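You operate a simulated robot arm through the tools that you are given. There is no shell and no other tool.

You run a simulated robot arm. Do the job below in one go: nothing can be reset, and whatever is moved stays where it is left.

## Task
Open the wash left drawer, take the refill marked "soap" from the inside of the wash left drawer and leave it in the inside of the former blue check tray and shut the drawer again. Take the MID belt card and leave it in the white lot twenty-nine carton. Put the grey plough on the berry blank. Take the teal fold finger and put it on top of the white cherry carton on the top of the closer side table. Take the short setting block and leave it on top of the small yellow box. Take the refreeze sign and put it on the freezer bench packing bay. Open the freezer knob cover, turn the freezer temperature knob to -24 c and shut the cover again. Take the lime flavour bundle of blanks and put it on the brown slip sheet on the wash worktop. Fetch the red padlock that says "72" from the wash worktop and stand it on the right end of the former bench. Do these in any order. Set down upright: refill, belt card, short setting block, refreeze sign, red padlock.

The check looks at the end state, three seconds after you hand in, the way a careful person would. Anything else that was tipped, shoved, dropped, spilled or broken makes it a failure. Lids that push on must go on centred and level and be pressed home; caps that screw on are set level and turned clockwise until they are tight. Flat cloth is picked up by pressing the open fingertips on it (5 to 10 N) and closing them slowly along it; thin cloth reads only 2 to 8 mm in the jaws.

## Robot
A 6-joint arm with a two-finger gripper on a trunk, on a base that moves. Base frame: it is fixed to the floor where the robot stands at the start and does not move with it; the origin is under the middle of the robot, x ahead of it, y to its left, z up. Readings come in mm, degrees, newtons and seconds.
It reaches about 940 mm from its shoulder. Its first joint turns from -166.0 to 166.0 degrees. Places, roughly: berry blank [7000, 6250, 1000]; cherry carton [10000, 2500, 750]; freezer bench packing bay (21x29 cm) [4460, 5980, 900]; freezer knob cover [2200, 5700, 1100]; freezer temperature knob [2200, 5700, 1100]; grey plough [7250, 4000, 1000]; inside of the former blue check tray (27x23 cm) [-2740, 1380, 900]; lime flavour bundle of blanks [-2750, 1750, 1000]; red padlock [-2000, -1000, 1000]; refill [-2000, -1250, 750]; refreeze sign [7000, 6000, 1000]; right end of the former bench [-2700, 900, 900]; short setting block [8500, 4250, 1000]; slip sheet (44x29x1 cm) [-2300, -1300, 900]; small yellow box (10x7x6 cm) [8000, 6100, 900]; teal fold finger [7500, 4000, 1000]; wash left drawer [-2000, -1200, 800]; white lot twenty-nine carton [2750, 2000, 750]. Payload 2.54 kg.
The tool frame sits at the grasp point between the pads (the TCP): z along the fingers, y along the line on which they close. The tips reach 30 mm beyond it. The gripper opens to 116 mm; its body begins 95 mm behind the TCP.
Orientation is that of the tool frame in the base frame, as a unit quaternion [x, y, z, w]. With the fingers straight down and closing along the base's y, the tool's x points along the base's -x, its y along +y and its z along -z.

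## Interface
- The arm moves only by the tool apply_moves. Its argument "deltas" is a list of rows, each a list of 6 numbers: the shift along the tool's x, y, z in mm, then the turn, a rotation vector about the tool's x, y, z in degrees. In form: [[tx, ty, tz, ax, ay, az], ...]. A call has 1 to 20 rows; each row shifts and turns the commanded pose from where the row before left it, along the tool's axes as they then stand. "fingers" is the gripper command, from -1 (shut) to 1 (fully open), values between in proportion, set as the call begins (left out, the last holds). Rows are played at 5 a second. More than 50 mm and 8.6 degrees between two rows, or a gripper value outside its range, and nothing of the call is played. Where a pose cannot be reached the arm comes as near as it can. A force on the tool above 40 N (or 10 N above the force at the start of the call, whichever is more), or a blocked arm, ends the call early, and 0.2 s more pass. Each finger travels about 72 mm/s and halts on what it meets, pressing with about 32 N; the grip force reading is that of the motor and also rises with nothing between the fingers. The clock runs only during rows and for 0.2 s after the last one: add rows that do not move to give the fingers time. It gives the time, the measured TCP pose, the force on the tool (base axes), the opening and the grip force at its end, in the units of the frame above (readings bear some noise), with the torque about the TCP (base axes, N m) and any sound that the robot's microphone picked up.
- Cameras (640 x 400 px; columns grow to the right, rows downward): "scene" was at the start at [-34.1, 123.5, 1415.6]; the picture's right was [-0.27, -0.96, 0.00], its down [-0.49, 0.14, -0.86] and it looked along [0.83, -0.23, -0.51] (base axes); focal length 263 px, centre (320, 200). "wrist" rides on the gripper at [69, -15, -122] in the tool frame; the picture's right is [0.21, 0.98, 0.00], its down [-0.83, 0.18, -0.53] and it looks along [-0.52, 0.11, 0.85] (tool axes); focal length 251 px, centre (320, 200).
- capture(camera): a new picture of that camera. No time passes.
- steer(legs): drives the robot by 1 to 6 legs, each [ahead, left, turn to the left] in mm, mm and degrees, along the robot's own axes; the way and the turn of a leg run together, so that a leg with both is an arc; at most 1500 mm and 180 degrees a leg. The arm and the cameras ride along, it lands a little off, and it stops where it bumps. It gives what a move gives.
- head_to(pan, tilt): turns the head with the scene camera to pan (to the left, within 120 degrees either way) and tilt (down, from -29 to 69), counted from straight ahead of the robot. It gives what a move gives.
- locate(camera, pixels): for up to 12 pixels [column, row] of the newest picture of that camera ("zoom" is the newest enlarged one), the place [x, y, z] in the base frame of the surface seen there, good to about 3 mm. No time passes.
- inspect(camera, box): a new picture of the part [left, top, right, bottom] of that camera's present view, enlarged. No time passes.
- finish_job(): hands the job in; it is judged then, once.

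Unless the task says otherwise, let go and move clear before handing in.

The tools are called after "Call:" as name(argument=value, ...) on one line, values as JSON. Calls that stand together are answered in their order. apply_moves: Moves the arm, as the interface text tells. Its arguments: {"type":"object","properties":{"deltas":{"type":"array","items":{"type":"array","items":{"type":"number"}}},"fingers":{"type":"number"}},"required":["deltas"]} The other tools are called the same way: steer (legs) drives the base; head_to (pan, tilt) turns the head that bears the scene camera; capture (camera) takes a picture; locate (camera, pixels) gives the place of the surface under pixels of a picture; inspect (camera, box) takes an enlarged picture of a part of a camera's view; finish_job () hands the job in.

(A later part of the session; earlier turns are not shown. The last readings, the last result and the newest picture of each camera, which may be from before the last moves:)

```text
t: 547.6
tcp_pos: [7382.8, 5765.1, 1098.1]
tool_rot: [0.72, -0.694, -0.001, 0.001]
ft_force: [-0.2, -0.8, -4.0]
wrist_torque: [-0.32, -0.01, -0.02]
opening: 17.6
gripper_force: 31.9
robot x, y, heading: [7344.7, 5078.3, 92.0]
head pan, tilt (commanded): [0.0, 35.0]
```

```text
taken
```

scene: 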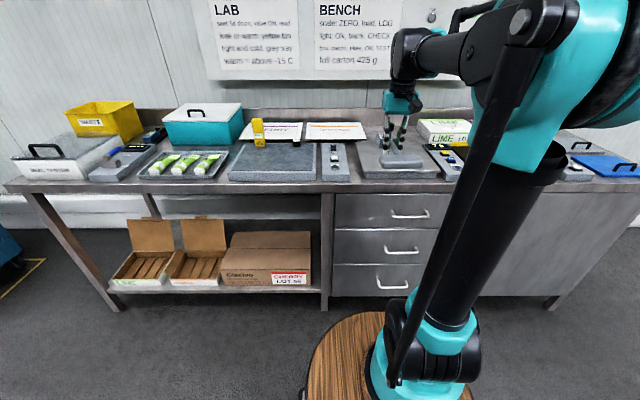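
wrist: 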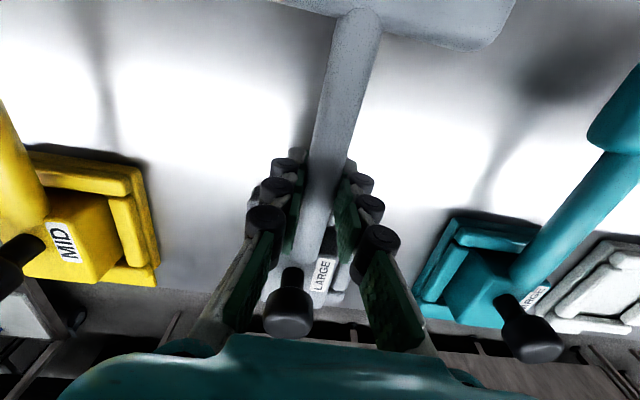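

I strafe left to line up with the BERRY blank and yaw the plough so its length lies along the blank.

Call:
steer(legs=[[0, 420, -2]])

Call:
apply_moves(deltas=[[0, 0, 0, 0, 0, 8.2], [0, 0, 0, 0, 0, 8.2], [0, 0, 0, 0, 0, 8.2], [0, 0, 0, 0, 0, 8.2], [0, 0, 0, 0, 0, 8.2], [0, 0, 0, 0, 0, 8.2], [0, 0, 0, 0, 0, 8.2], [0, 0, 0, 0, 0, 8.2], [0, 0, 0, 0, 0, 8.2], [0, 0, 0, 0, 0, 8.2], [0, 0, 0, 0, 0, 8.0], [0, 0, 0, 0, 0, 0]])

Call:
capture(camera="scene")

Call:
inspect(camera="scene", box=[280, 100, 440, 200])

```text
t: 550.2
tcp_pos: [6993.0, 5759.5, 1097.1]
tool_rot: [-0.707, 0.708, 0.001, 0.0]
ft_force: [-0.9, 0.2, -4.9]
wrist_torque: [-0.32, -0.01, 0.01]
opening: 17.5
gripper_force: 32.2
robot x, y, heading: [6925.2, 5068.8, 89.3]
head pan, tilt (commanded): [0.0, 35.0]
```

```text
t: 552.8
tcp_pos: [6994.7, 5760.8, 1097.4]
tool_rot: [0.001, 1.0, 0.001, -0.001]
ft_force: [0.9, 0.3, -4.7]
wrist_torque: [0.01, 0.3, 0.01]
opening: 17.8
gripper_force: 31.3
robot x, y, heading: [6929.3, 5069.0, 89.2]
head pan, tilt (commanded): [0.0, 35.0]
```

```text
taken
```

scene: 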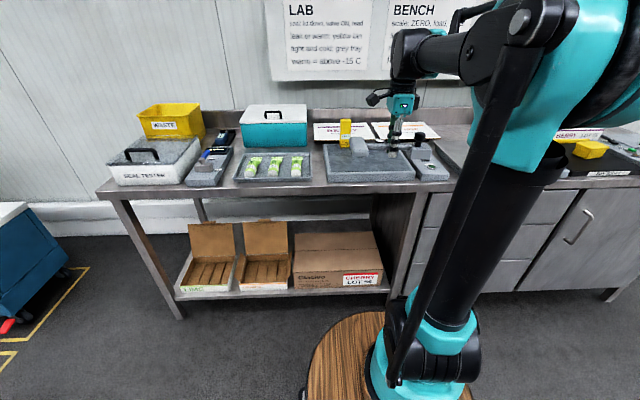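

```text
4.00 times, centred on (360, 150) of scene
```

zoom: 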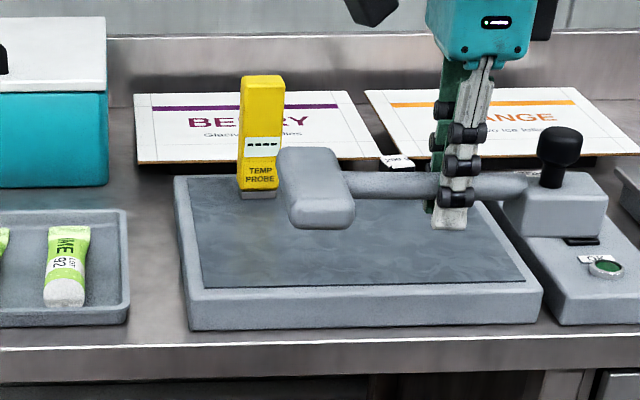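

I locate the BERRY blank's corners in the zoom.

Call:
locate(camera="zoom", pixels=[[142, 158], [138, 98], [344, 94], [374, 155], [230, 140], [310, 130], [360, 140], [262, 195], [400, 160], [105, 120], [640, 150]])

```text
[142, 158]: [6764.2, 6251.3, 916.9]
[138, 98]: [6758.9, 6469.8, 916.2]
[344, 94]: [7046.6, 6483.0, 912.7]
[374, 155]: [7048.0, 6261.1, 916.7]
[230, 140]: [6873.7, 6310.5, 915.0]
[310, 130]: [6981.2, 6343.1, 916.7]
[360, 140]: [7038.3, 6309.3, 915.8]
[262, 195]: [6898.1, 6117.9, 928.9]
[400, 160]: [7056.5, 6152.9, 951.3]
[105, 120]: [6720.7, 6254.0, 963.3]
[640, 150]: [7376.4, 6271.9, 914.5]
```

The BERRY blank spans x 6762–7047, y 6251–6483 at z≈916, so the plough fits fully at its middle (6905, 6367). I drive forward and over.

Call:
steer(legs=[[330, 60, 0.8]])

Call:
apply_moves(deltas=[[3, 40, 0, 0, 0, 0], [3, 40, 0, 0, 0, 0], [3, 40, 0, 0, 0, 0], [3, 40, 0, 0, 0, 0], [3, 40, 0, 0, 0, 0], [0, 40, 0, 0, 0, 0], [0, 30, 0, 0, 0, 0], [0, 0, 0, 0, 0, 0]])

Call:
capture(camera="wrist")

Call:
inspect(camera="scene", box=[250, 90, 450, 210])

```text
t: 555.0
tcp_pos: [6924.9, 6082.0, 1096.5]
tool_rot: [-0.006, 1.0, 0.0, -0.002]
ft_force: [-0.3, -0.5, -4.2]
wrist_torque: [-0.02, 0.29, 0.01]
opening: 17.5
gripper_force: 31.7
robot x, y, heading: [6863.1, 5393.6, 90.0]
head pan, tilt (commanded): [0.0, 35.0]
```

```text
t: 556.8
tcp_pos: [6904.5, 6354.3, 1093.8]
tool_rot: [-0.005, 1.0, 0.0, -0.001]
ft_force: [-0.2, -0.1, -4.7]
wrist_torque: [0.02, 0.33, 0.01]
opening: 17.4
gripper_force: 31.5
robot x, y, heading: [6864.4, 5394.5, 90.6]
head pan, tilt (commanded): [0.0, 35.0]
```

```text
taken
```

wrist: 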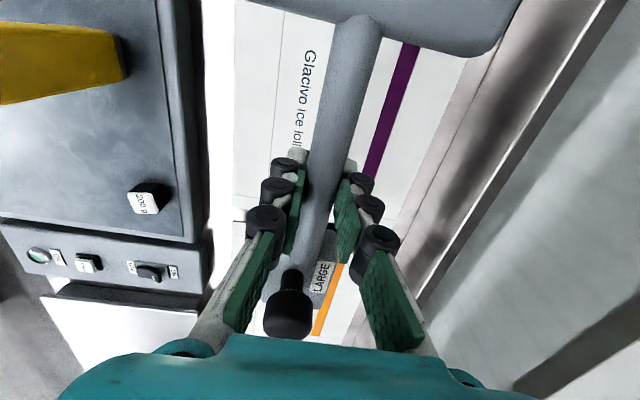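

```text
3.20 times, centred on (350, 150) of scene
```

zoom: 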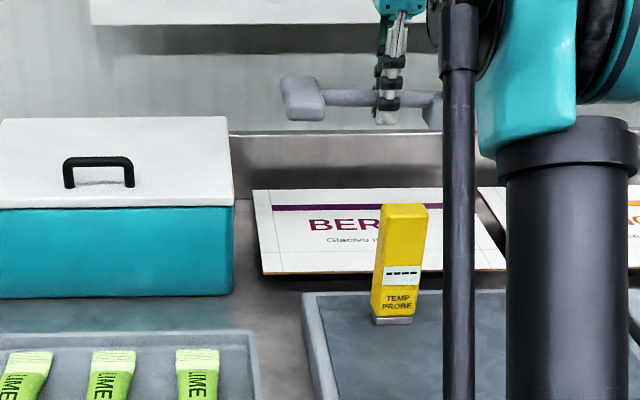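

Plough is above the middle of the blank. I lower it.

Call:
apply_moves(deltas=[[0, 0, 40, 0, 0, 0], [0, 0, 40, 0, 0, 0], [0, 0, 30, 0, 0, 0], [0, 0, 16, 0, 0, 0], [0, 0, 0, 0, 0, 0]])

Call:
apply_moves(deltas=[[0, 0, 3, 0, 0, 0], [0, 0, 3, 0, 0, 0], [0, 0, 2, 0, 0, 0], [0, 0, 0, 0, 0, 0]])

```text
t: 558.0
tcp_pos: [6904.5, 6354.1, 968.2]
tool_rot: [-0.006, 1.0, -0.001, -0.001]
ft_force: [0.9, 0.1, -3.7]
wrist_torque: [0.02, 0.32, 0.01]
opening: 17.9
gripper_force: 31.5
robot x, y, heading: [6864.3, 5394.0, 90.2]
head pan, tilt (commanded): [0.0, 35.0]
```

```text
t: 559.0
tcp_pos: [6906.9, 6352.5, 963.0]
tool_rot: [-0.006, 1.0, 0.0, -0.001]
ft_force: [-0.2, 0.8, -4.1]
wrist_torque: [0.01, 0.29, -0.04]
opening: 17.4
gripper_force: 32.3
robot x, y, heading: [6862.7, 5390.7, 90.2]
head pan, tilt (commanded): [0.0, 35.0]
```

Call:
apply_moves(deltas=[[0, 0, 2, 0, 0, 0], [0, 0, 2, 0, 0, 0], [0, 0, 1, 0, 0, 0], [0, 0, 1, 0, 0, 0], [0, 0, 0, 0, 0, 0]])

Call:
capture(camera="wrist")

```text
t: 560.2
tcp_pos: [6905.6, 6352.2, 956.6]
tool_rot: [-0.006, 1.0, -0.001, -0.001]
ft_force: [-0.4, -0.2, -4.7]
wrist_torque: [-0.05, 0.3, 0.02]
opening: 17.4
gripper_force: 32.5
robot x, y, heading: [6864.6, 5393.8, 90.1]
head pan, tilt (commanded): [0.0, 35.0]
```

```text
taken
```

wrist: 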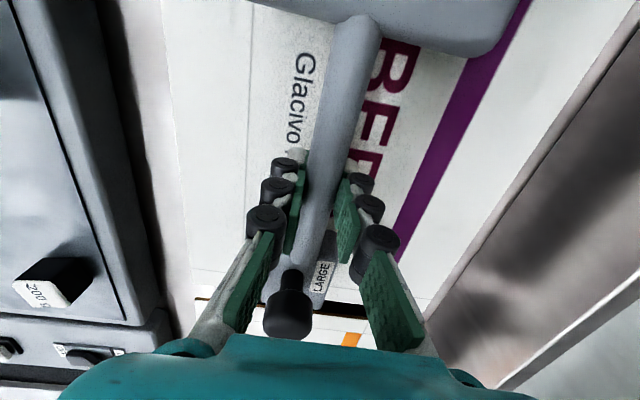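

Call:
locate(camera="wrist", pixels=[[322, 278], [287, 310], [235, 285], [350, 303], [330, 298], [420, 20], [270, 290]])

Call:
apply_moves(deltas=[[0, 0, 2, 0, 0, 0], [0, 0, 1, 0, 0, 0], [0, 0, 1, 0, 0, 0], [0, 0, 1, 0, 0, 0], [0, 0, 0, 0, 0, 0]])

```text
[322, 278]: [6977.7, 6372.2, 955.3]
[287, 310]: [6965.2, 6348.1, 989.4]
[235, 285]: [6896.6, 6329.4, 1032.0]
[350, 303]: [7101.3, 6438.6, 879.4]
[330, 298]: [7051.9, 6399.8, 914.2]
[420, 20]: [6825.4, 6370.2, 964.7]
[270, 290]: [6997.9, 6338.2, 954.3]
```

```text
t: 561.4
tcp_pos: [6904.8, 6351.6, 951.8]
tool_rot: [-0.006, 1.0, -0.001, -0.001]
ft_force: [0.1, 0.4, -4.0]
wrist_torque: [0.03, 0.33, 0.0]
opening: 17.2
gripper_force: 31.7
robot x, y, heading: [6866.2, 5392.4, 90.2]
head pan, tilt (commanded): [0.0, 35.0]
```

Call:
apply_moves(deltas=[[0, 0, 1, 0, 0, 0], [0, 0, 1, 0, 0, 0], [0, 0, 1, 0, 0, 0], [0, 0, 1, 0, 0, 0], [0, 0, 1, 0, 0, 0], [0, 0, 0, 0, 0, 0]])

```text
t: 562.8
tcp_pos: [6906.5, 6351.5, 947.6]
tool_rot: [-0.007, 1.0, 0.0, -0.001]
ft_force: [-3.0, 0.9, 7.2]
wrist_torque: [0.0, -0.86, 0.04]
opening: 17.5
gripper_force: 31.7
robot x, y, heading: [6869.1, 5393.6, 90.1]
head pan, tilt (commanded): [0.0, 35.0]
```

Contact (torque flipped as the block took load). I ease up 0.4 mm and open the fingers.

Call:
apply_moves(deltas=[[0, 0, -0.4, 0, 0, 0], [0, 0, 0, 0, 0, 0]])

Call:
apply_moves(deltas=[[0, 0, 0, 0, 0, 0], [0, 0, 0, 0, 0, 0], [0, 0, 0, 0, 0, 0], [0, 0, 0, 0, 0, 0]], fingers=-0.2)

Call:
capture(camera="wrist")

```text
t: 563.4
tcp_pos: [6906.3, 6351.3, 948.3]
tool_rot: [-0.006, 1.0, 0.001, -0.001]
ft_force: [-1.1, -0.6, -1.0]
wrist_torque: [-0.03, -0.07, -0.1]
opening: 17.6
gripper_force: 31.8
robot x, y, heading: [6865.6, 5392.6, 90.3]
head pan, tilt (commanded): [0.0, 35.0]
```

```text
t: 564.4
tcp_pos: [6906.1, 6351.9, 948.7]
tool_rot: [-0.006, 1.0, 0.001, -0.001]
ft_force: [-0.2, -0.5, 0.8]
wrist_torque: [0.01, 0.03, 0.03]
opening: 46.3
gripper_force: 0.1
robot x, y, heading: [6868.2, 5393.0, 90.3]
head pan, tilt (commanded): [0.0, 35.0]
```

```text
taken
```

wrist: 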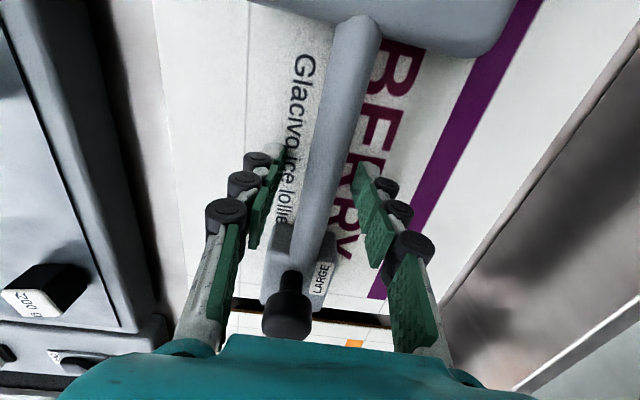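

The plough stays put on the blank as the fingers open. I rise straight up and check.

Call:
apply_moves(deltas=[[0, 0, -20, 0, 0, 0], [0, 0, -40, 0, 0, 0], [0, 0, -40, 0, 0, 0], [0, 0, -40, 0, 0, 0], [0, -40, 0, 0, 0, 0], [0, -40, 0, 0, 0, 0], [0, -40, 0, 0, 0, 0], [0, -40, 0, 0, 0, 0], [0, -40, 0, 0, 0, 0], [0, -40, 0, 0, 0, 0], [0, 0, 0, 0, 0, 0]])

Call:
inspect(camera="scene", box=[250, 90, 450, 210])

```text
t: 566.8
tcp_pos: [6910.0, 6116.0, 1083.5]
tool_rot: [-0.007, 1.0, 0.001, -0.002]
ft_force: [-0.1, 0.0, 0.1]
wrist_torque: [-0.04, 0.02, -0.02]
opening: 46.4
gripper_force: 0.0
robot x, y, heading: [6866.5, 5390.8, 89.9]
head pan, tilt (commanded): [0.0, 35.0]
```

```text
3.20 times, centred on (350, 150) of scene
```

zoom: 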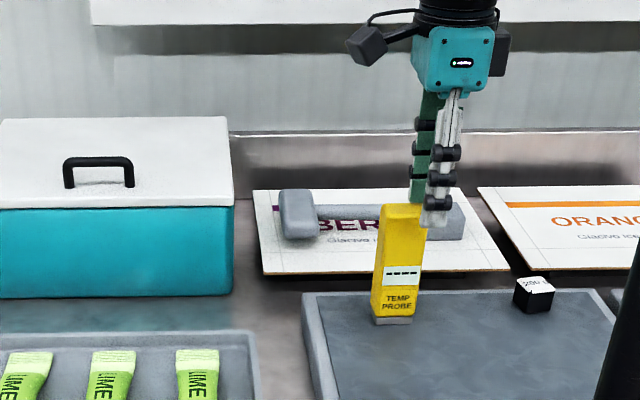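

The plough lies on the BERRY blank. Next the short setting block: I back off, strafe east and turn to face the trolley's far end.

Call:
steer(legs=[[-250, 0, 0], [0, -1500, 0], [0, -160, 0]])

Call:
capture(camera="scene")

Call:
inspect(camera="scene", box=[120, 90, 360, 230])

```text
t: 576.5
tcp_pos: [8509.4, 5931.7, 1084.0]
tool_rot: [-0.037, 0.999, 0.0, -0.001]
ft_force: [-0.1, -0.4, -0.6]
wrist_torque: [0.0, 0.02, 0.01]
opening: 46.6
gripper_force: 0.0
robot x, y, heading: [8508.4, 5208.0, 93.6]
head pan, tilt (commanded): [0.0, 35.0]
```

```text
taken
```

scene: 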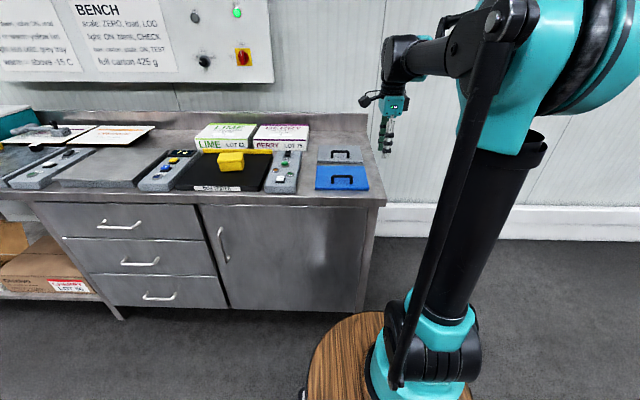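

```text
2.67 times, centred on (240, 160) of scene
```

zoom: 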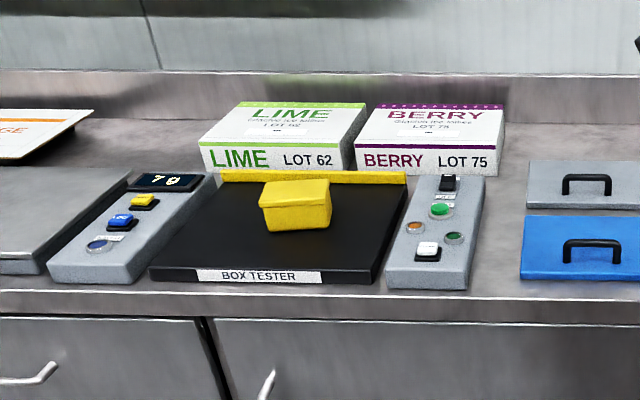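

The small yellow box stands on the black BOX TESTER plate. I record its position, then turn to the trolley.

Call:
locate(camera="zoom", pixels=[[262, 190], [325, 185], [268, 205], [330, 198], [296, 195], [300, 220], [262, 228], [240, 260], [350, 220], [300, 176]])

Call:
steer(legs=[[0, 0, -93.6], [0, 0, -90]])

Call:
capture(camera="scene")

Call:
inspect(camera="scene", box=[240, 90, 440, 210])

```text
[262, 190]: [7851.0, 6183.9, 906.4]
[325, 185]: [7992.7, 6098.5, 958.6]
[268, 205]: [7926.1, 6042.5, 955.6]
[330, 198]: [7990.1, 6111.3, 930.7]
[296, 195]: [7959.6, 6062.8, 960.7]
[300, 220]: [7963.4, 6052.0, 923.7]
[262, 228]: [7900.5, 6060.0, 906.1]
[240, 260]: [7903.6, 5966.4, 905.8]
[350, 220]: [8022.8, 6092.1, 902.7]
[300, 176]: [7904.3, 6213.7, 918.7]
```

```text
t: 584.6
tcp_pos: [8505.1, 4486.1, 1084.5]
tool_rot: [0.999, 0.033, 0.001, 0.0]
ft_force: [0.6, -0.2, 1.1]
wrist_torque: [-0.01, -0.03, 0.0]
opening: 46.6
gripper_force: 0.0
robot x, y, heading: [8509.8, 5207.8, -86.8]
head pan, tilt (commanded): [0.0, 35.0]
```

```text
taken
```

scene: 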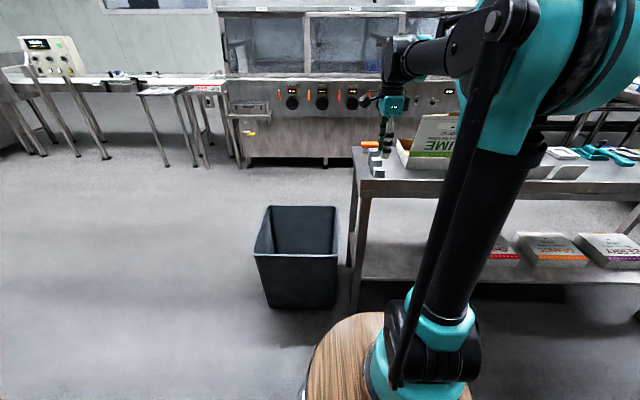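

```text
3.20 times, centred on (340, 150) of scene
```

zoom: 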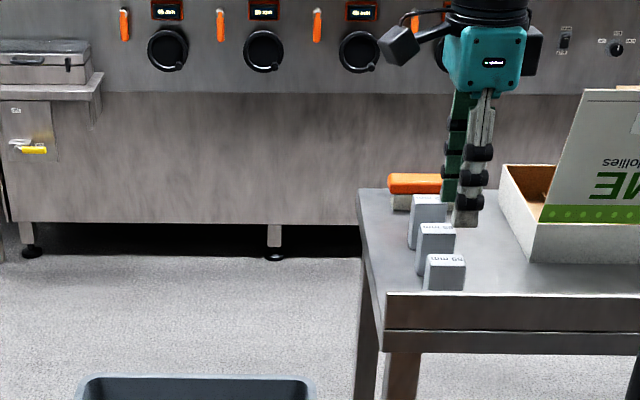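

I zoom further on the three setting blocks to compare heights and read their labels.

Call:
inspect(camera="scene", box=[350, 135, 400, 185])

Call:
locate(camera="zoom", pixels=[[330, 215], [350, 330], [310, 90], [270, 200], [250, 100], [240, 30], [380, 300], [370, 370], [200, 200], [220, 110]])

Call:
capture(camera="wrist")

```text
8.00 times, centred on (375, 160) of scene
```

zoom: 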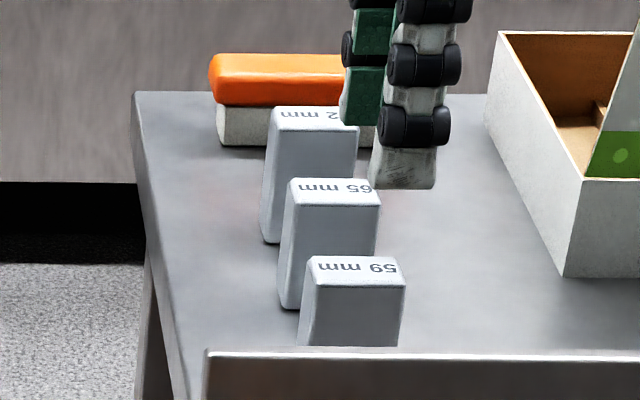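

```text
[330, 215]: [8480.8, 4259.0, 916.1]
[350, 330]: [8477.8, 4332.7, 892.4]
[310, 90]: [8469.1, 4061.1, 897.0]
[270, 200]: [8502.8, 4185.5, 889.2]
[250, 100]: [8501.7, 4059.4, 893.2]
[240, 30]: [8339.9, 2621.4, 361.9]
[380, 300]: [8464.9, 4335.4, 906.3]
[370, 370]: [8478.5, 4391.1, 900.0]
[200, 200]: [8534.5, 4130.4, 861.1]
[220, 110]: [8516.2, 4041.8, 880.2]
```

```text
taken
```

wrist: 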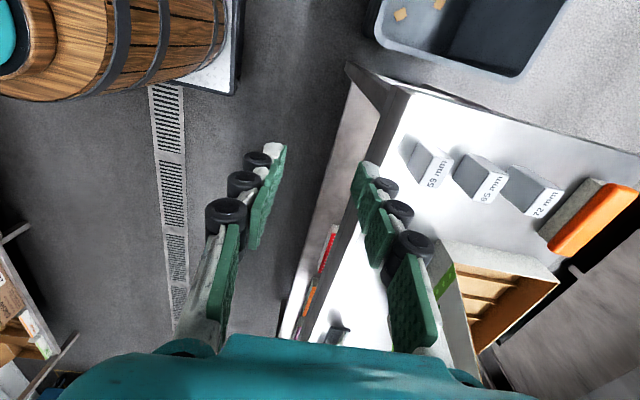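

The front block is the shortest (59 mm, at about (8475, 4330)), then 65 and 72 mm. I check the bin's position beside the trolley before moving closer.

Call:
locate(camera="scene", pixels=[[258, 250], [335, 255], [270, 308], [332, 308], [352, 190], [352, 290], [380, 178]])

Call:
apply_moves(deltas=[[0, 0, 0, 0, 0, -7.85], [0, 0, 0, 0, 0, -7.85], [0, 0, 0, 0, 0, -7.85], [0, 0, 0, 0, 0, -7.85], [0, 0, 0, 0, 0, -7.85], [0, 0, 0, 0, 0, -7.85], [0, 0, 0, 0, 0, -7.85], [0, 0, 0, 0, 0, -7.85], [0, 0, 0, 0, 0, -7.85], [0, 0, 0, 0, 0, -7.85], [0, 0, 0, 0, 0, -7.85], [0, 0, 0, 0, 0, 0]])

```text
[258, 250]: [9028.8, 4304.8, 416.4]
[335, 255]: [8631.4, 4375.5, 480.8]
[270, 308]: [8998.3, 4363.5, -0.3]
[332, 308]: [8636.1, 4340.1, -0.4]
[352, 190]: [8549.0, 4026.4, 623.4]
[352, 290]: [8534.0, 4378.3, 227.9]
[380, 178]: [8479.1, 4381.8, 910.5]
```

```text
t: 587.2
tcp_pos: [8504.3, 4485.7, 1084.0]
tool_rot: [0.706, 0.709, 0.0, 0.0]
ft_force: [0.3, 0.5, 0.2]
wrist_torque: [-0.02, 0.0, 0.0]
opening: 46.3
gripper_force: 0.0
robot x, y, heading: [8509.7, 5212.4, -87.0]
head pan, tilt (commanded): [0.0, 35.0]
```

Bin is at x 8630–9030, y<4380; no conflict. I drive forward 150 mm so the gripper is above the short block and look.

Call:
steer(legs=[[150, 0, -3]])

Call:
capture(camera="wrist")

Call:
locate(camera="wrist", pixels=[[290, 60], [330, 60], [290, 90], [330, 90], [310, 75], [320, 110], [320, 140]])

```text
t: 588.5
tcp_pos: [8476.4, 4345.4, 1085.1]
tool_rot: [0.723, 0.691, 0.001, 0.0]
ft_force: [0.9, 0.4, 0.1]
wrist_torque: [0.0, 0.01, 0.0]
opening: 46.5
gripper_force: 0.0
robot x, y, heading: [8515.8, 5067.5, -89.5]
head pan, tilt (commanded): [0.0, 35.0]
```

```text
taken
```

wrist: 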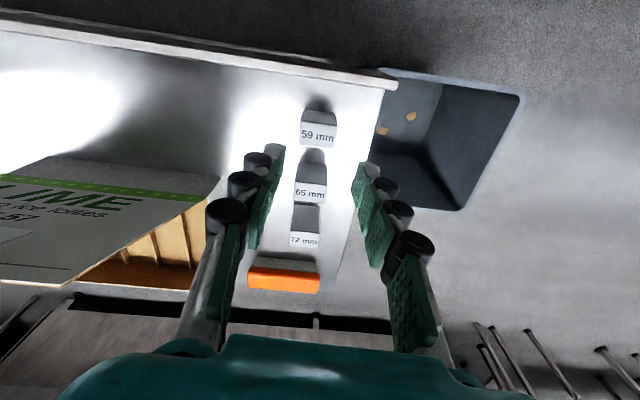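

```text
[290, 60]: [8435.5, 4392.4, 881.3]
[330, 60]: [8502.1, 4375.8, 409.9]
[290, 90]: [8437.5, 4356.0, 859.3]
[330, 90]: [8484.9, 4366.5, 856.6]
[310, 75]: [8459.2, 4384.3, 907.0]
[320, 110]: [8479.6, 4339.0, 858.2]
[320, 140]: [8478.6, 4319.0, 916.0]
```

Block 59 mm top is at wrist pixels (300–337, 122–147). I locate its corners.

Call:
inspect(camera="wrist", box=[280, 80, 360, 260])

Call:
locate(camera="wrist", pixels=[[303, 126], [335, 129], [302, 142], [335, 145], [318, 135], [297, 185], [326, 188], [310, 192]])

```text
2.22 times, centred on (320, 170) of wrist
```

zoom: 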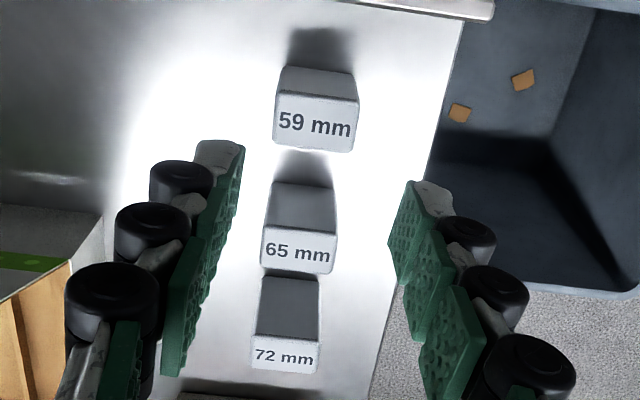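

```text
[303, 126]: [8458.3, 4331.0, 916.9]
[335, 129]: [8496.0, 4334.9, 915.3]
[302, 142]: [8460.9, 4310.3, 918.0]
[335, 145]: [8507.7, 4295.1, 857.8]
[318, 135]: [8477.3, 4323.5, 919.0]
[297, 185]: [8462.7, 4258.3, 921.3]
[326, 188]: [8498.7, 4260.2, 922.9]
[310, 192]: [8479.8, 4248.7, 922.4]
```

Block centre (8478, 4323), 44×30 mm, top z≈918. I open to 80 mm, align, and lower to z≈905.

Call:
apply_moves(deltas=[[-22, 2, 0, 0, 0, -2.6], [0, 0, 40, 0, 0, 0], [0, 0, 40, 0, 0, 0], [0, 0, 40, 0, 0, 0], [0, 0, 0, 0, 0, 0]], fingers=0.38)

Call:
capture(camera="wrist")

```text
t: 589.7
tcp_pos: [8478.7, 4325.8, 963.1]
tool_rot: [0.707, 0.707, 0.001, 0.0]
ft_force: [-0.3, -0.1, -0.2]
wrist_torque: [-0.04, 0.0, -0.01]
opening: 80.4
gripper_force: 0.0
robot x, y, heading: [8513.6, 5063.7, -89.4]
head pan, tilt (commanded): [0.0, 35.0]
```

```text
taken
```

wrist: 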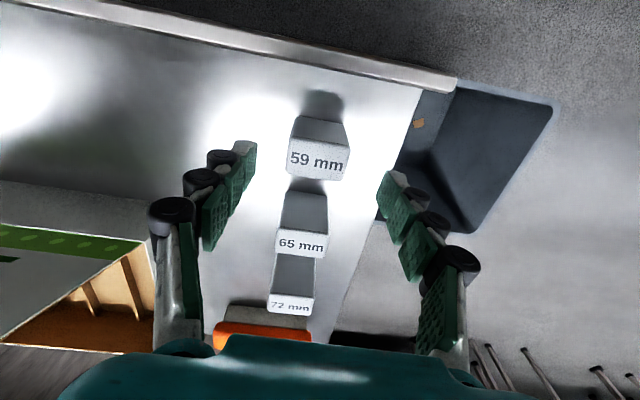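

Aligned on the 59 mm block. I lower further to z≈903 and close.

Call:
apply_moves(deltas=[[-2, 0, 30, 0, 0, 0], [0, 0, 20, 0, 0, 0], [0, 0, 10, 0, 0, 0], [0, 0, 0, 0, 0, 0]])

Call:
apply_moves(deltas=[[0, 0, 0, 0, 0, 0], [0, 0, 0, 0, 0, 0], [0, 0, 0, 0, 0, 0], [0, 0, 0, 0, 0, 0]], fingers=-1)

Call:
capture(camera="wrist")

```text
t: 590.7
tcp_pos: [8477.8, 4320.1, 905.0]
tool_rot: [0.707, 0.707, 0.001, 0.001]
ft_force: [-0.2, 1.1, -0.6]
wrist_torque: [-0.02, -0.02, -0.01]
opening: 80.0
gripper_force: 0.0
robot x, y, heading: [8513.5, 5064.0, -89.4]
head pan, tilt (commanded): [0.0, 35.0]
```

```text
t: 591.7
tcp_pos: [8476.9, 4319.7, 905.4]
tool_rot: [0.707, 0.707, 0.001, 0.001]
ft_force: [-0.6, -0.1, 2.6]
wrist_torque: [-0.01, 0.05, 0.05]
opening: 44.2
gripper_force: 31.9
robot x, y, heading: [8514.9, 5066.0, -89.4]
head pan, tilt (commanded): [0.0, 35.0]
```

```text
taken
```

wrist: 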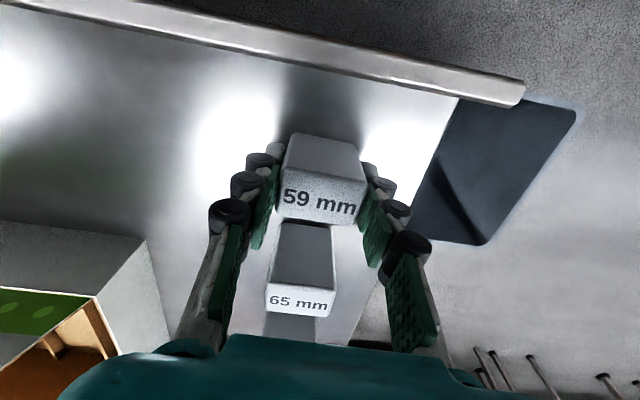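

The 59 mm block is held (44.2 mm). I lift it and turn around toward the yellow box.

Call:
apply_moves(deltas=[[0, 0, -15, 0, 0, 0], [0, 0, -40, 0, 0, 0], [0, 0, -40, 0, 0, 0], [0, 0, -40, 0, 0, 0], [0, 0, -40, 0, 0, 0], [0, 0, -15, 0, 0, 0], [30, 0, 0, 0, 0, 0], [30, 0, 0, 0, 0, 0], [0, 0, 0, 0, 0, 0]])

Call:
steer(legs=[[-60, 0, 0], [0, 0, 90], [0, 0, 90], [0, 540, 0]])

Call:
capture(camera="scene")

Call:
capture(camera="wrist")

```text
t: 593.7
tcp_pos: [8477.2, 4381.5, 1092.3]
tool_rot: [0.707, 0.707, 0.0, 0.001]
ft_force: [-0.1, 0.3, -1.2]
wrist_torque: [-0.01, -0.02, -0.03]
opening: 44.1
gripper_force: 31.6
robot x, y, heading: [8510.2, 5066.7, -89.7]
head pan, tilt (commanded): [0.0, 35.0]
```

```text
t: 605.3
tcp_pos: [7938.9, 5760.3, 1093.1]
tool_rot: [0.741, -0.672, -0.001, 0.001]
ft_force: [0.1, 0.1, -2.0]
wrist_torque: [-0.02, 0.02, -0.01]
opening: 44.3
gripper_force: 32.0
robot x, y, heading: [7968.3, 5072.3, 96.4]
head pan, tilt (commanded): [0.0, 35.0]
```

```text
taken
```

scene: 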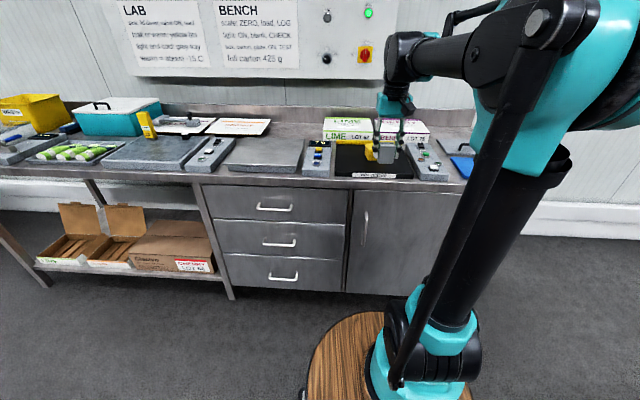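

```text
taken
```

wrist: 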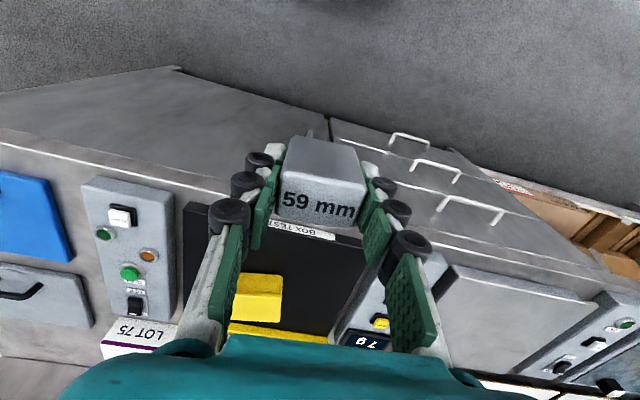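

Heading is 6° off; I correct, shift left a bit, and drive forward over the bench.

Call:
steer(legs=[[0, 0, -6.4], [180, 60, 0]])

Call:
capture(camera="wrist")

Call:
capture(camera="scene")

Call:
inspect(camera="scene", box=[280, 110, 440, 220])

```text
t: 607.4
tcp_pos: [7955.7, 5939.6, 1092.2]
tool_rot: [-0.702, 0.712, 0.001, 0.0]
ft_force: [0.3, 0.8, -1.8]
wrist_torque: [0.03, 0.03, 0.01]
opening: 44.2
gripper_force: 32.4
robot x, y, heading: [7906.0, 5257.8, 89.8]
head pan, tilt (commanded): [0.0, 35.0]
```

```text
taken
```

wrist: 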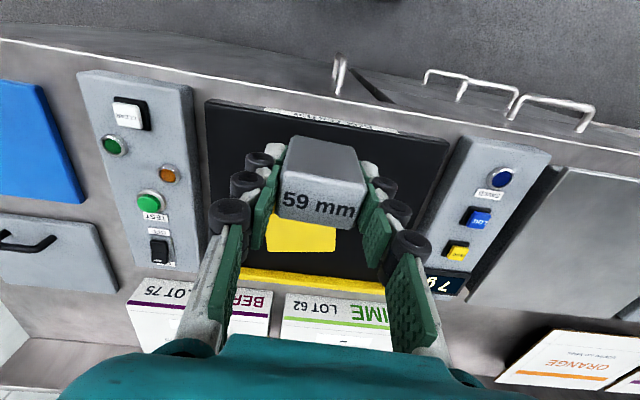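

```text
taken
```

scene: 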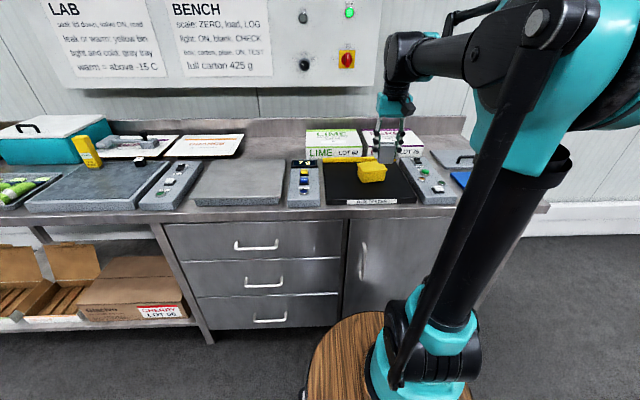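

```text
3.64 times, centred on (360, 165) of scene
```

zoom: 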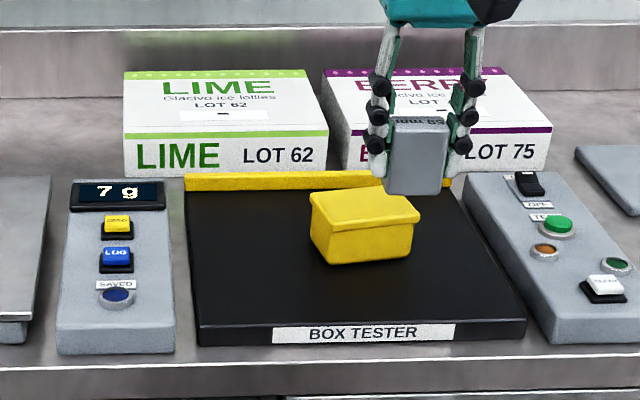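

Call:
locate(camera="zoom", pixels=[[314, 197], [380, 189], [416, 214], [324, 226], [360, 208], [326, 258], [408, 250], [365, 240], [420, 260]])

Call:
locate(camera="wrist", pixels=[[278, 222], [270, 245], [330, 228], [332, 248], [300, 235]])

```text
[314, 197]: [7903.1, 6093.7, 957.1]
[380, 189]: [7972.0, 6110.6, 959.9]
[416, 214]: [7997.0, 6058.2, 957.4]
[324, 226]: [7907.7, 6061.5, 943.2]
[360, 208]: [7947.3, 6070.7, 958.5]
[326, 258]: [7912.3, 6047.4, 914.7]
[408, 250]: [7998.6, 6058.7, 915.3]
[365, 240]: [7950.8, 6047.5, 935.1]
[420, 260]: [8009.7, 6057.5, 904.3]
```

```text
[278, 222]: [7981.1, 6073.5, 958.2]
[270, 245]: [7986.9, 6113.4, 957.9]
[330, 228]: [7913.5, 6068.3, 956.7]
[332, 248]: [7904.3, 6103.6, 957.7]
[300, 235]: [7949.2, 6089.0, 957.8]
```

Yellow box top is centred near (7950, 6080), z≈958. I carry the block above it and check before lowering.

Call:
apply_moves(deltas=[[-36, 2, 0, 0, 0, 0], [-36, 2, 0, 0, 0, 0], [-36, 2, 0, 0, 0, 0], [-35, 2, 0, 0, 0, 0], [0, 0, 30, 0, 0, 0], [0, 0, 30, 0, 0, 0], [0, 0, 15, 0, 0, 0], [0, 0, 0, 0, 0, 0]])

Call:
inspect(camera="scene", box=[280, 110, 440, 220])

Call:
capture(camera="wrist")

```text
t: 609.2
tcp_pos: [7948.8, 6083.4, 1015.1]
tool_rot: [-0.703, 0.711, 0.0, -0.001]
ft_force: [1.4, -0.2, -2.1]
wrist_torque: [-0.02, 0.0, -0.01]
opening: 44.1
gripper_force: 31.9
robot x, y, heading: [7905.6, 5255.2, 89.5]
head pan, tilt (commanded): [0.0, 35.0]
```

```text
3.64 times, centred on (360, 165) of scene
```

zoom: 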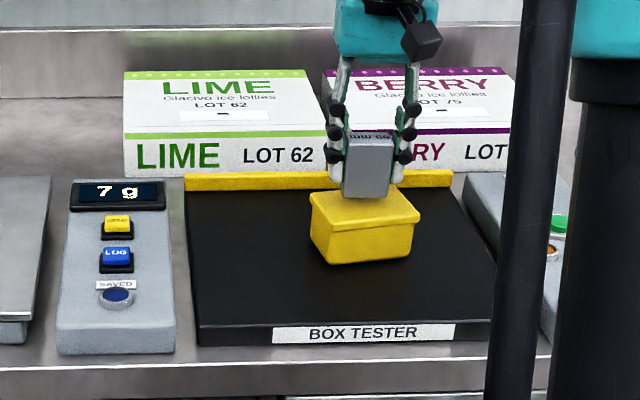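

```text
taken
```

wrist: 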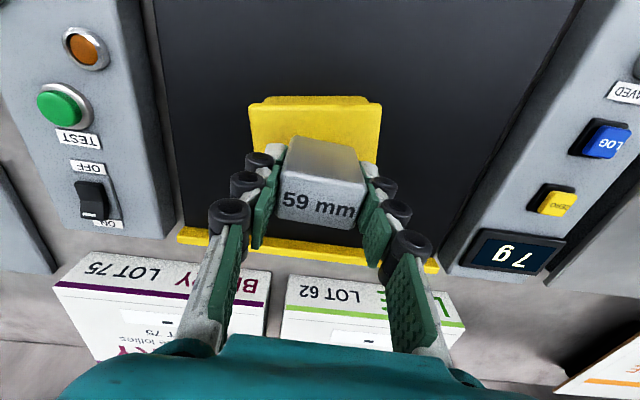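

The block is over the box's middle. Lowering gently to contact.

Call:
apply_moves(deltas=[[2, 0, 3, 0, 0, 0], [0, 0, 3, 0, 0, 0], [0, 0, 2, 0, 0, 0], [0, 0, 1, 0, 0, 0], [0, 0, 1, 0, 0, 0], [0, 0, 0, 0, 0, 0]])

```text
t: 610.6
tcp_pos: [7949.9, 6079.5, 1006.8]
tool_rot: [-0.702, 0.712, 0.0, 0.0]
ft_force: [0.0, 0.2, -2.3]
wrist_torque: [-0.02, -0.01, 0.0]
opening: 44.2
gripper_force: 32.4
robot x, y, heading: [7909.2, 5252.3, 89.9]
head pan, tilt (commanded): [0.0, 35.0]
```

Call:
apply_moves(deltas=[[0, 0, 1, 0, 0, 0], [0, 0, 1, 0, 0, 0], [0, 0, 1, 0, 0, 0], [0, 0, 0, 0, 0, 0]])

```text
t: 611.6
tcp_pos: [7949.5, 6081.4, 1003.9]
tool_rot: [-0.702, 0.712, 0.001, -0.001]
ft_force: [-0.4, -0.2, -1.5]
wrist_torque: [-0.02, -0.01, -0.01]
opening: 44.1
gripper_force: 32.4
robot x, y, heading: [7908.8, 5255.3, 89.9]
head pan, tilt (commanded): [0.0, 35.0]
```

Call:
apply_moves(deltas=[[0, 0, 0.7, 0, 0, 0], [0, 0, 0.7, 0, 0, 0], [0, 0, 0, 0, 0, 0]])

```text
t: 612.4
tcp_pos: [7948.6, 6079.9, 1003.7]
tool_rot: [-0.703, 0.711, 0.001, -0.002]
ft_force: [-3.4, 7.4, 21.0]
wrist_torque: [0.32, 0.13, 0.0]
opening: 44.1
gripper_force: 31.8
robot x, y, heading: [7907.1, 5257.2, 89.9]
head pan, tilt (commanded): [0.0, 35.0]
```

Contact with the box top. I ease off 0.6 mm, open slowly and rise.

Call:
apply_moves(deltas=[[0, 0, -0.6, 0, 0, 0], [0, 0, 0, 0, 0, 0]])

Call:
apply_moves(deltas=[[0, 0, 0, 0, 0, 0], [0, 0, 0, 0, 0, 0], [0, 0, 0, 0, 0, 0], [0, 0, -10, 0, 0, 0], [0, 0, -30, 0, 0, 0], [0, 0, -40, 0, 0, 0], [0, 0, -40, 0, 0, 0], [0, 0, 0, 0, 0, 0]], fingers=0.2)

Call:
inspect(camera="scene", box=[280, 110, 440, 220])

Call:
capture(camera="wrist")

```text
t: 613.0
tcp_pos: [7949.5, 6080.2, 1003.0]
tool_rot: [-0.701, 0.713, 0.001, 0.0]
ft_force: [-2.2, 4.0, 12.3]
wrist_torque: [0.23, 0.1, 0.01]
opening: 44.1
gripper_force: 31.6
robot x, y, heading: [7904.7, 5252.6, 89.7]
head pan, tilt (commanded): [0.0, 35.0]
```

```text
t: 614.8
tcp_pos: [7948.0, 6082.7, 1123.3]
tool_rot: [-0.702, 0.712, 0.0, 0.0]
ft_force: [0.3, -0.1, -0.1]
wrist_torque: [-0.03, 0.0, 0.0]
opening: 69.4
gripper_force: 0.1
robot x, y, heading: [7908.9, 5253.1, 89.9]
head pan, tilt (commanded): [0.0, 35.0]
```

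```text
3.64 times, centred on (360, 165) of scene
```

zoom: 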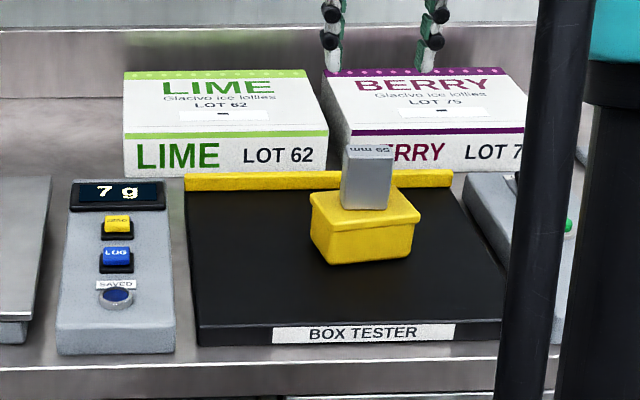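

```text
taken
```

wrist: 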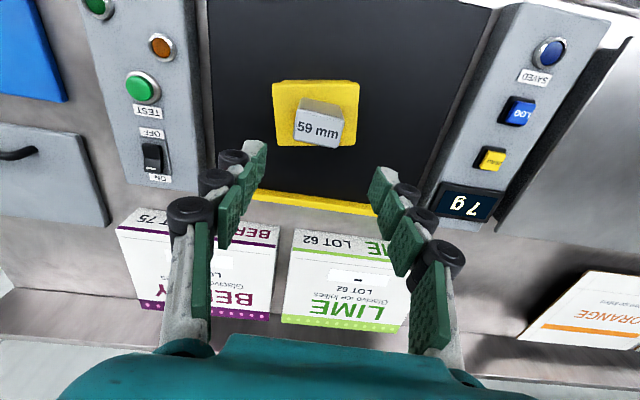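

The short block stands on the yellow box. Now for the teal fold finger: I retract, move across and turn to the trolley.

Call:
apply_moves(deltas=[[40, 0, 0, 0, 0, 0], [40, 0, 0, 0, 0, 0], [40, 0, 0, 0, 0, 0], [0, 0, 0, 0, 0, 0]])

Call:
steer(legs=[[-150, 0, 0], [0, 430, 0], [0, 0, -90], [0, 0, -90]])

Call:
capture(camera="scene")

Call:
capture(camera="wrist")

```text
t: 615.8
tcp_pos: [7948.1, 5962.7, 1122.8]
tool_rot: [-0.703, 0.711, 0.0, -0.001]
ft_force: [0.4, -1.4, 0.3]
wrist_torque: [-0.02, -0.01, 0.0]
opening: 69.6
gripper_force: 0.0
robot x, y, heading: [7908.3, 5254.9, 89.7]
head pan, tilt (commanded): [0.0, 35.0]
```

```text
t: 627.0
tcp_pos: [7440.5, 4401.8, 1122.5]
tool_rot: [0.709, 0.705, 0.001, 0.0]
ft_force: [0.2, 0.3, -0.6]
wrist_torque: [0.02, -0.01, 0.01]
opening: 69.3
gripper_force: 0.1
robot x, y, heading: [7476.7, 5110.5, -90.0]
head pan, tilt (commanded): [0.0, 35.0]
```

```text
taken
```

scene: 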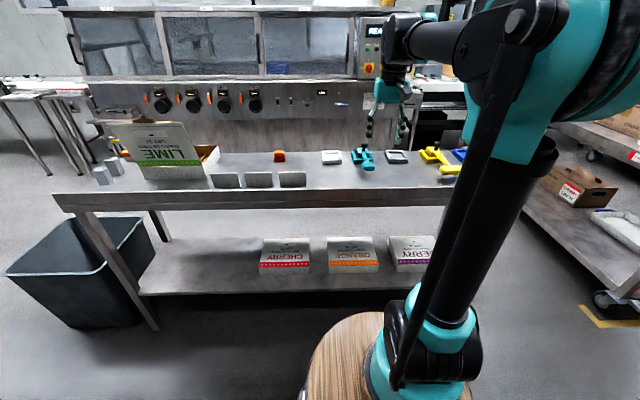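

```text
taken
```

wrist: 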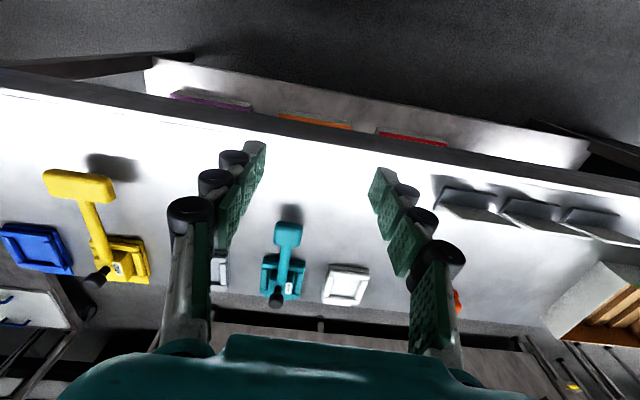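

I drive forward 200 mm and move above the teal finger's arm.

Call:
steer(legs=[[200, 0, 0]])

Call:
apply_moves(deltas=[[-33, -4, 0, 0, 0, 0], [-33, -4, 0, 0, 0, 0], [-30, -4, 30, 0, 0, 0], [0, 0, 40, 0, 0, 0], [0, 0, 40, 0, 0, 0], [0, 0, 0, 0, 0, 0]], fingers=0.0)

Call:
capture(camera="wrist")

```text
t: 628.6
tcp_pos: [7440.8, 4198.6, 1122.5]
tool_rot: [0.709, 0.705, 0.002, 0.001]
ft_force: [-0.4, 0.5, -0.8]
wrist_torque: [0.02, -0.02, 0.02]
opening: 69.4
gripper_force: 0.0
robot x, y, heading: [7479.2, 4906.5, -89.8]
head pan, tilt (commanded): [0.0, 35.0]
```

```text
t: 630.0
tcp_pos: [7425.3, 4100.0, 1011.9]
tool_rot: [0.709, 0.706, 0.0, 0.001]
ft_force: [-0.2, 0.5, 0.3]
wrist_torque: [0.03, 0.0, 0.0]
opening: 58.1
gripper_force: 0.0
robot x, y, heading: [7477.4, 4903.9, -89.7]
head pan, tilt (commanded): [0.0, 35.0]
```

```text
taken
```

wrist: 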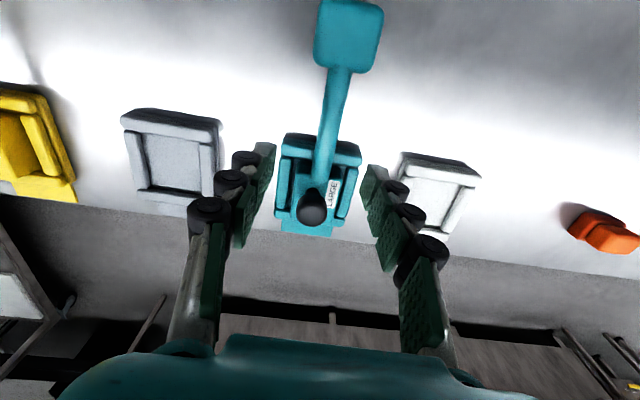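

Call:
locate(camera="wrist", pixels=[[325, 150], [332, 115], [337, 85], [320, 170], [312, 205], [345, 40], [335, 130], [318, 130]])

```text
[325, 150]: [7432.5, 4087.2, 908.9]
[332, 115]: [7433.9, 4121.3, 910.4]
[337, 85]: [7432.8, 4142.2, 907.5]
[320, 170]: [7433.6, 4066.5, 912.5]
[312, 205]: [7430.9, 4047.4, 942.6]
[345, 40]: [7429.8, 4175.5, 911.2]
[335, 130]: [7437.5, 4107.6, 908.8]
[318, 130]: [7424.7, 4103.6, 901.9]
```

Arm centre is x≈7432. I shift, lower to z≈905 and close.

Call:
apply_moves(deltas=[[0, 6.5, 30, 0, 0, 0], [0, 0, 35, 0, 0, 0], [0, 0, 25, 0, 0, 0], [0, 0, 16, 0, 0, 0], [0, 0, 0, 0, 0, 0]])

Call:
apply_moves(deltas=[[0, 0, 0, 0, 0, 0], [0, 0, 0, 0, 0, 0], [0, 0, 0, 0, 0, 0], [0, 0, 0, 0, 0, 0]], fingers=-1)

Call:
apply_moves(deltas=[[0, 0, -8, 0, 0, 0], [0, 0, -15, 0, 0, 0], [0, 0, -25, 0, 0, 0], [0, 0, 0, 0, 0, 0]])

Call:
capture(camera="wrist")

```text
t: 631.2
tcp_pos: [7435.6, 4101.4, 906.0]
tool_rot: [0.709, 0.705, 0.001, 0.001]
ft_force: [-0.5, -0.2, 0.3]
wrist_torque: [-0.01, -0.03, -0.02]
opening: 58.2
gripper_force: 0.1
robot x, y, heading: [7477.6, 4904.5, -89.8]
head pan, tilt (commanded): [0.0, 35.0]
```

```text
t: 632.2
tcp_pos: [7435.3, 4101.2, 905.0]
tool_rot: [0.709, 0.705, 0.0, 0.001]
ft_force: [1.9, 0.6, 0.0]
wrist_torque: [0.11, 0.0, 0.07]
opening: 18.2
gripper_force: 32.0
robot x, y, heading: [7473.6, 4905.4, -89.9]
head pan, tilt (commanded): [0.0, 35.0]
```

```text
t: 633.2
tcp_pos: [7436.0, 4102.9, 954.6]
tool_rot: [0.709, 0.705, 0.001, 0.001]
ft_force: [0.4, -0.6, -4.4]
wrist_torque: [0.35, -0.04, 0.0]
opening: 18.1
gripper_force: 32.0
robot x, y, heading: [7482.1, 4905.0, -89.9]
head pan, tilt (commanded): [0.0, 35.0]
```

```text
taken
```

wrist: 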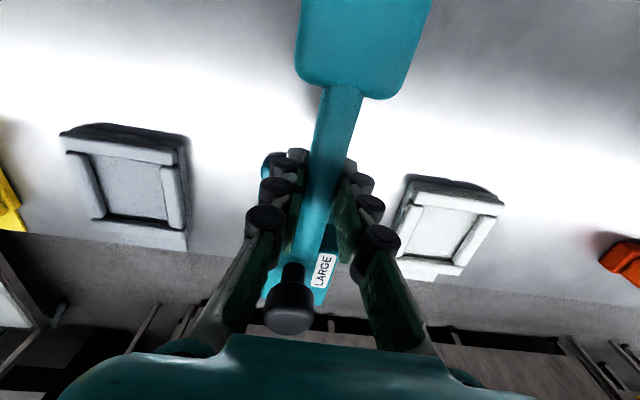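

The teal fold finger is lifted (4.4 N). I raise it, back off, and look east for the closer side table with the white cherry carton.

Call:
apply_moves(deltas=[[0, 0, -40, 0, 0, 0], [0, 0, -40, 0, 0, 0], [0, 0, -40, 0, 0, 0], [0, 0, -40, 0, 0, 0], [40, 0, 0, 0, 0, 0], [40, 0, 0, 0, 0, 0], [40, 0, 0, 0, 0, 0], [0, 0, 0, 0, 0, 0]])

Call:
steer(legs=[[-200, 0, 0], [0, 1400, 0]])

Call:
head_to(pan=40, tilt=15)

Call:
capture(camera="scene")

```text
t: 635.0
tcp_pos: [7436.5, 4220.5, 1112.6]
tool_rot: [0.709, 0.705, 0.001, 0.0]
ft_force: [0.1, -0.5, -5.6]
wrist_torque: [0.33, 0.02, 0.02]
opening: 18.0
gripper_force: 31.4
robot x, y, heading: [7476.4, 4902.9, -89.9]
head pan, tilt (commanded): [0.0, 35.0]
```

```text
t: 643.2
tcp_pos: [8820.6, 4416.1, 1112.5]
tool_rot: [0.715, 0.699, 0.001, 0.0]
ft_force: [-0.3, -0.3, -4.8]
wrist_torque: [0.3, -0.01, -0.04]
opening: 18.0
gripper_force: 32.1
robot x, y, heading: [8869.5, 5100.8, -90.8]
head pan, tilt (commanded): [0.0, 35.0]
```

```text
t: 644.2
tcp_pos: [8822.2, 4415.1, 1113.0]
tool_rot: [0.715, 0.699, 0.001, 0.001]
ft_force: [0.0, -1.2, -4.5]
wrist_torque: [0.3, -0.02, 0.01]
opening: 18.1
gripper_force: 31.9
robot x, y, heading: [8871.6, 5105.6, -90.5]
head pan, tilt (commanded): [40.0, 15.0]
```

```text
taken
```

scene: 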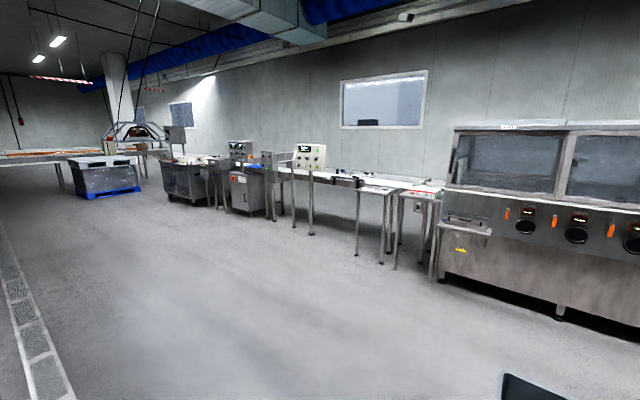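

Small tables stand just past the big closer machine (pixels (380–440,180–260)). I zoom in.

Call:
inspect(camera="scene", box=[330, 150, 460, 270])

Call:
locate(camera="zoom", pixels=[[420, 135], [370, 120], [300, 110], [390, 165], [260, 130], [480, 150], [395, 350], [340, 330], [450, 120], [420, 150]])

```text
3.33 times, centred on (395, 210) of scene
```

zoom: 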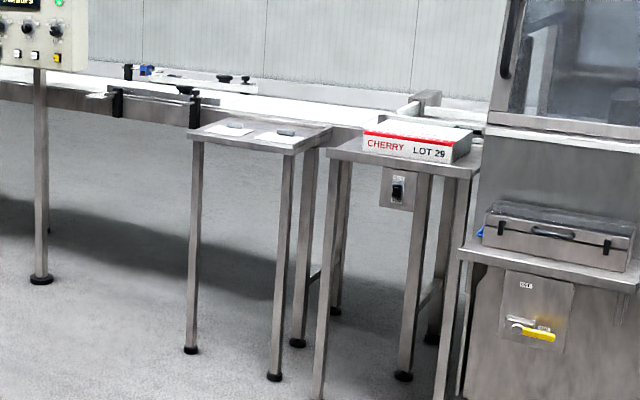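

```text
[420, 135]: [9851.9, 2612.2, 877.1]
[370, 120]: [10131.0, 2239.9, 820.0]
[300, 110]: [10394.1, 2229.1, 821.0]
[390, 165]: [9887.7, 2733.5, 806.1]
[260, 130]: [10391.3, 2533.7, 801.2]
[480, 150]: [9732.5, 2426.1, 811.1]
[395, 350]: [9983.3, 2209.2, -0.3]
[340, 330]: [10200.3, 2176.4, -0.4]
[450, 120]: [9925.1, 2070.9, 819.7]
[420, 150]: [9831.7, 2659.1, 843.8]
```

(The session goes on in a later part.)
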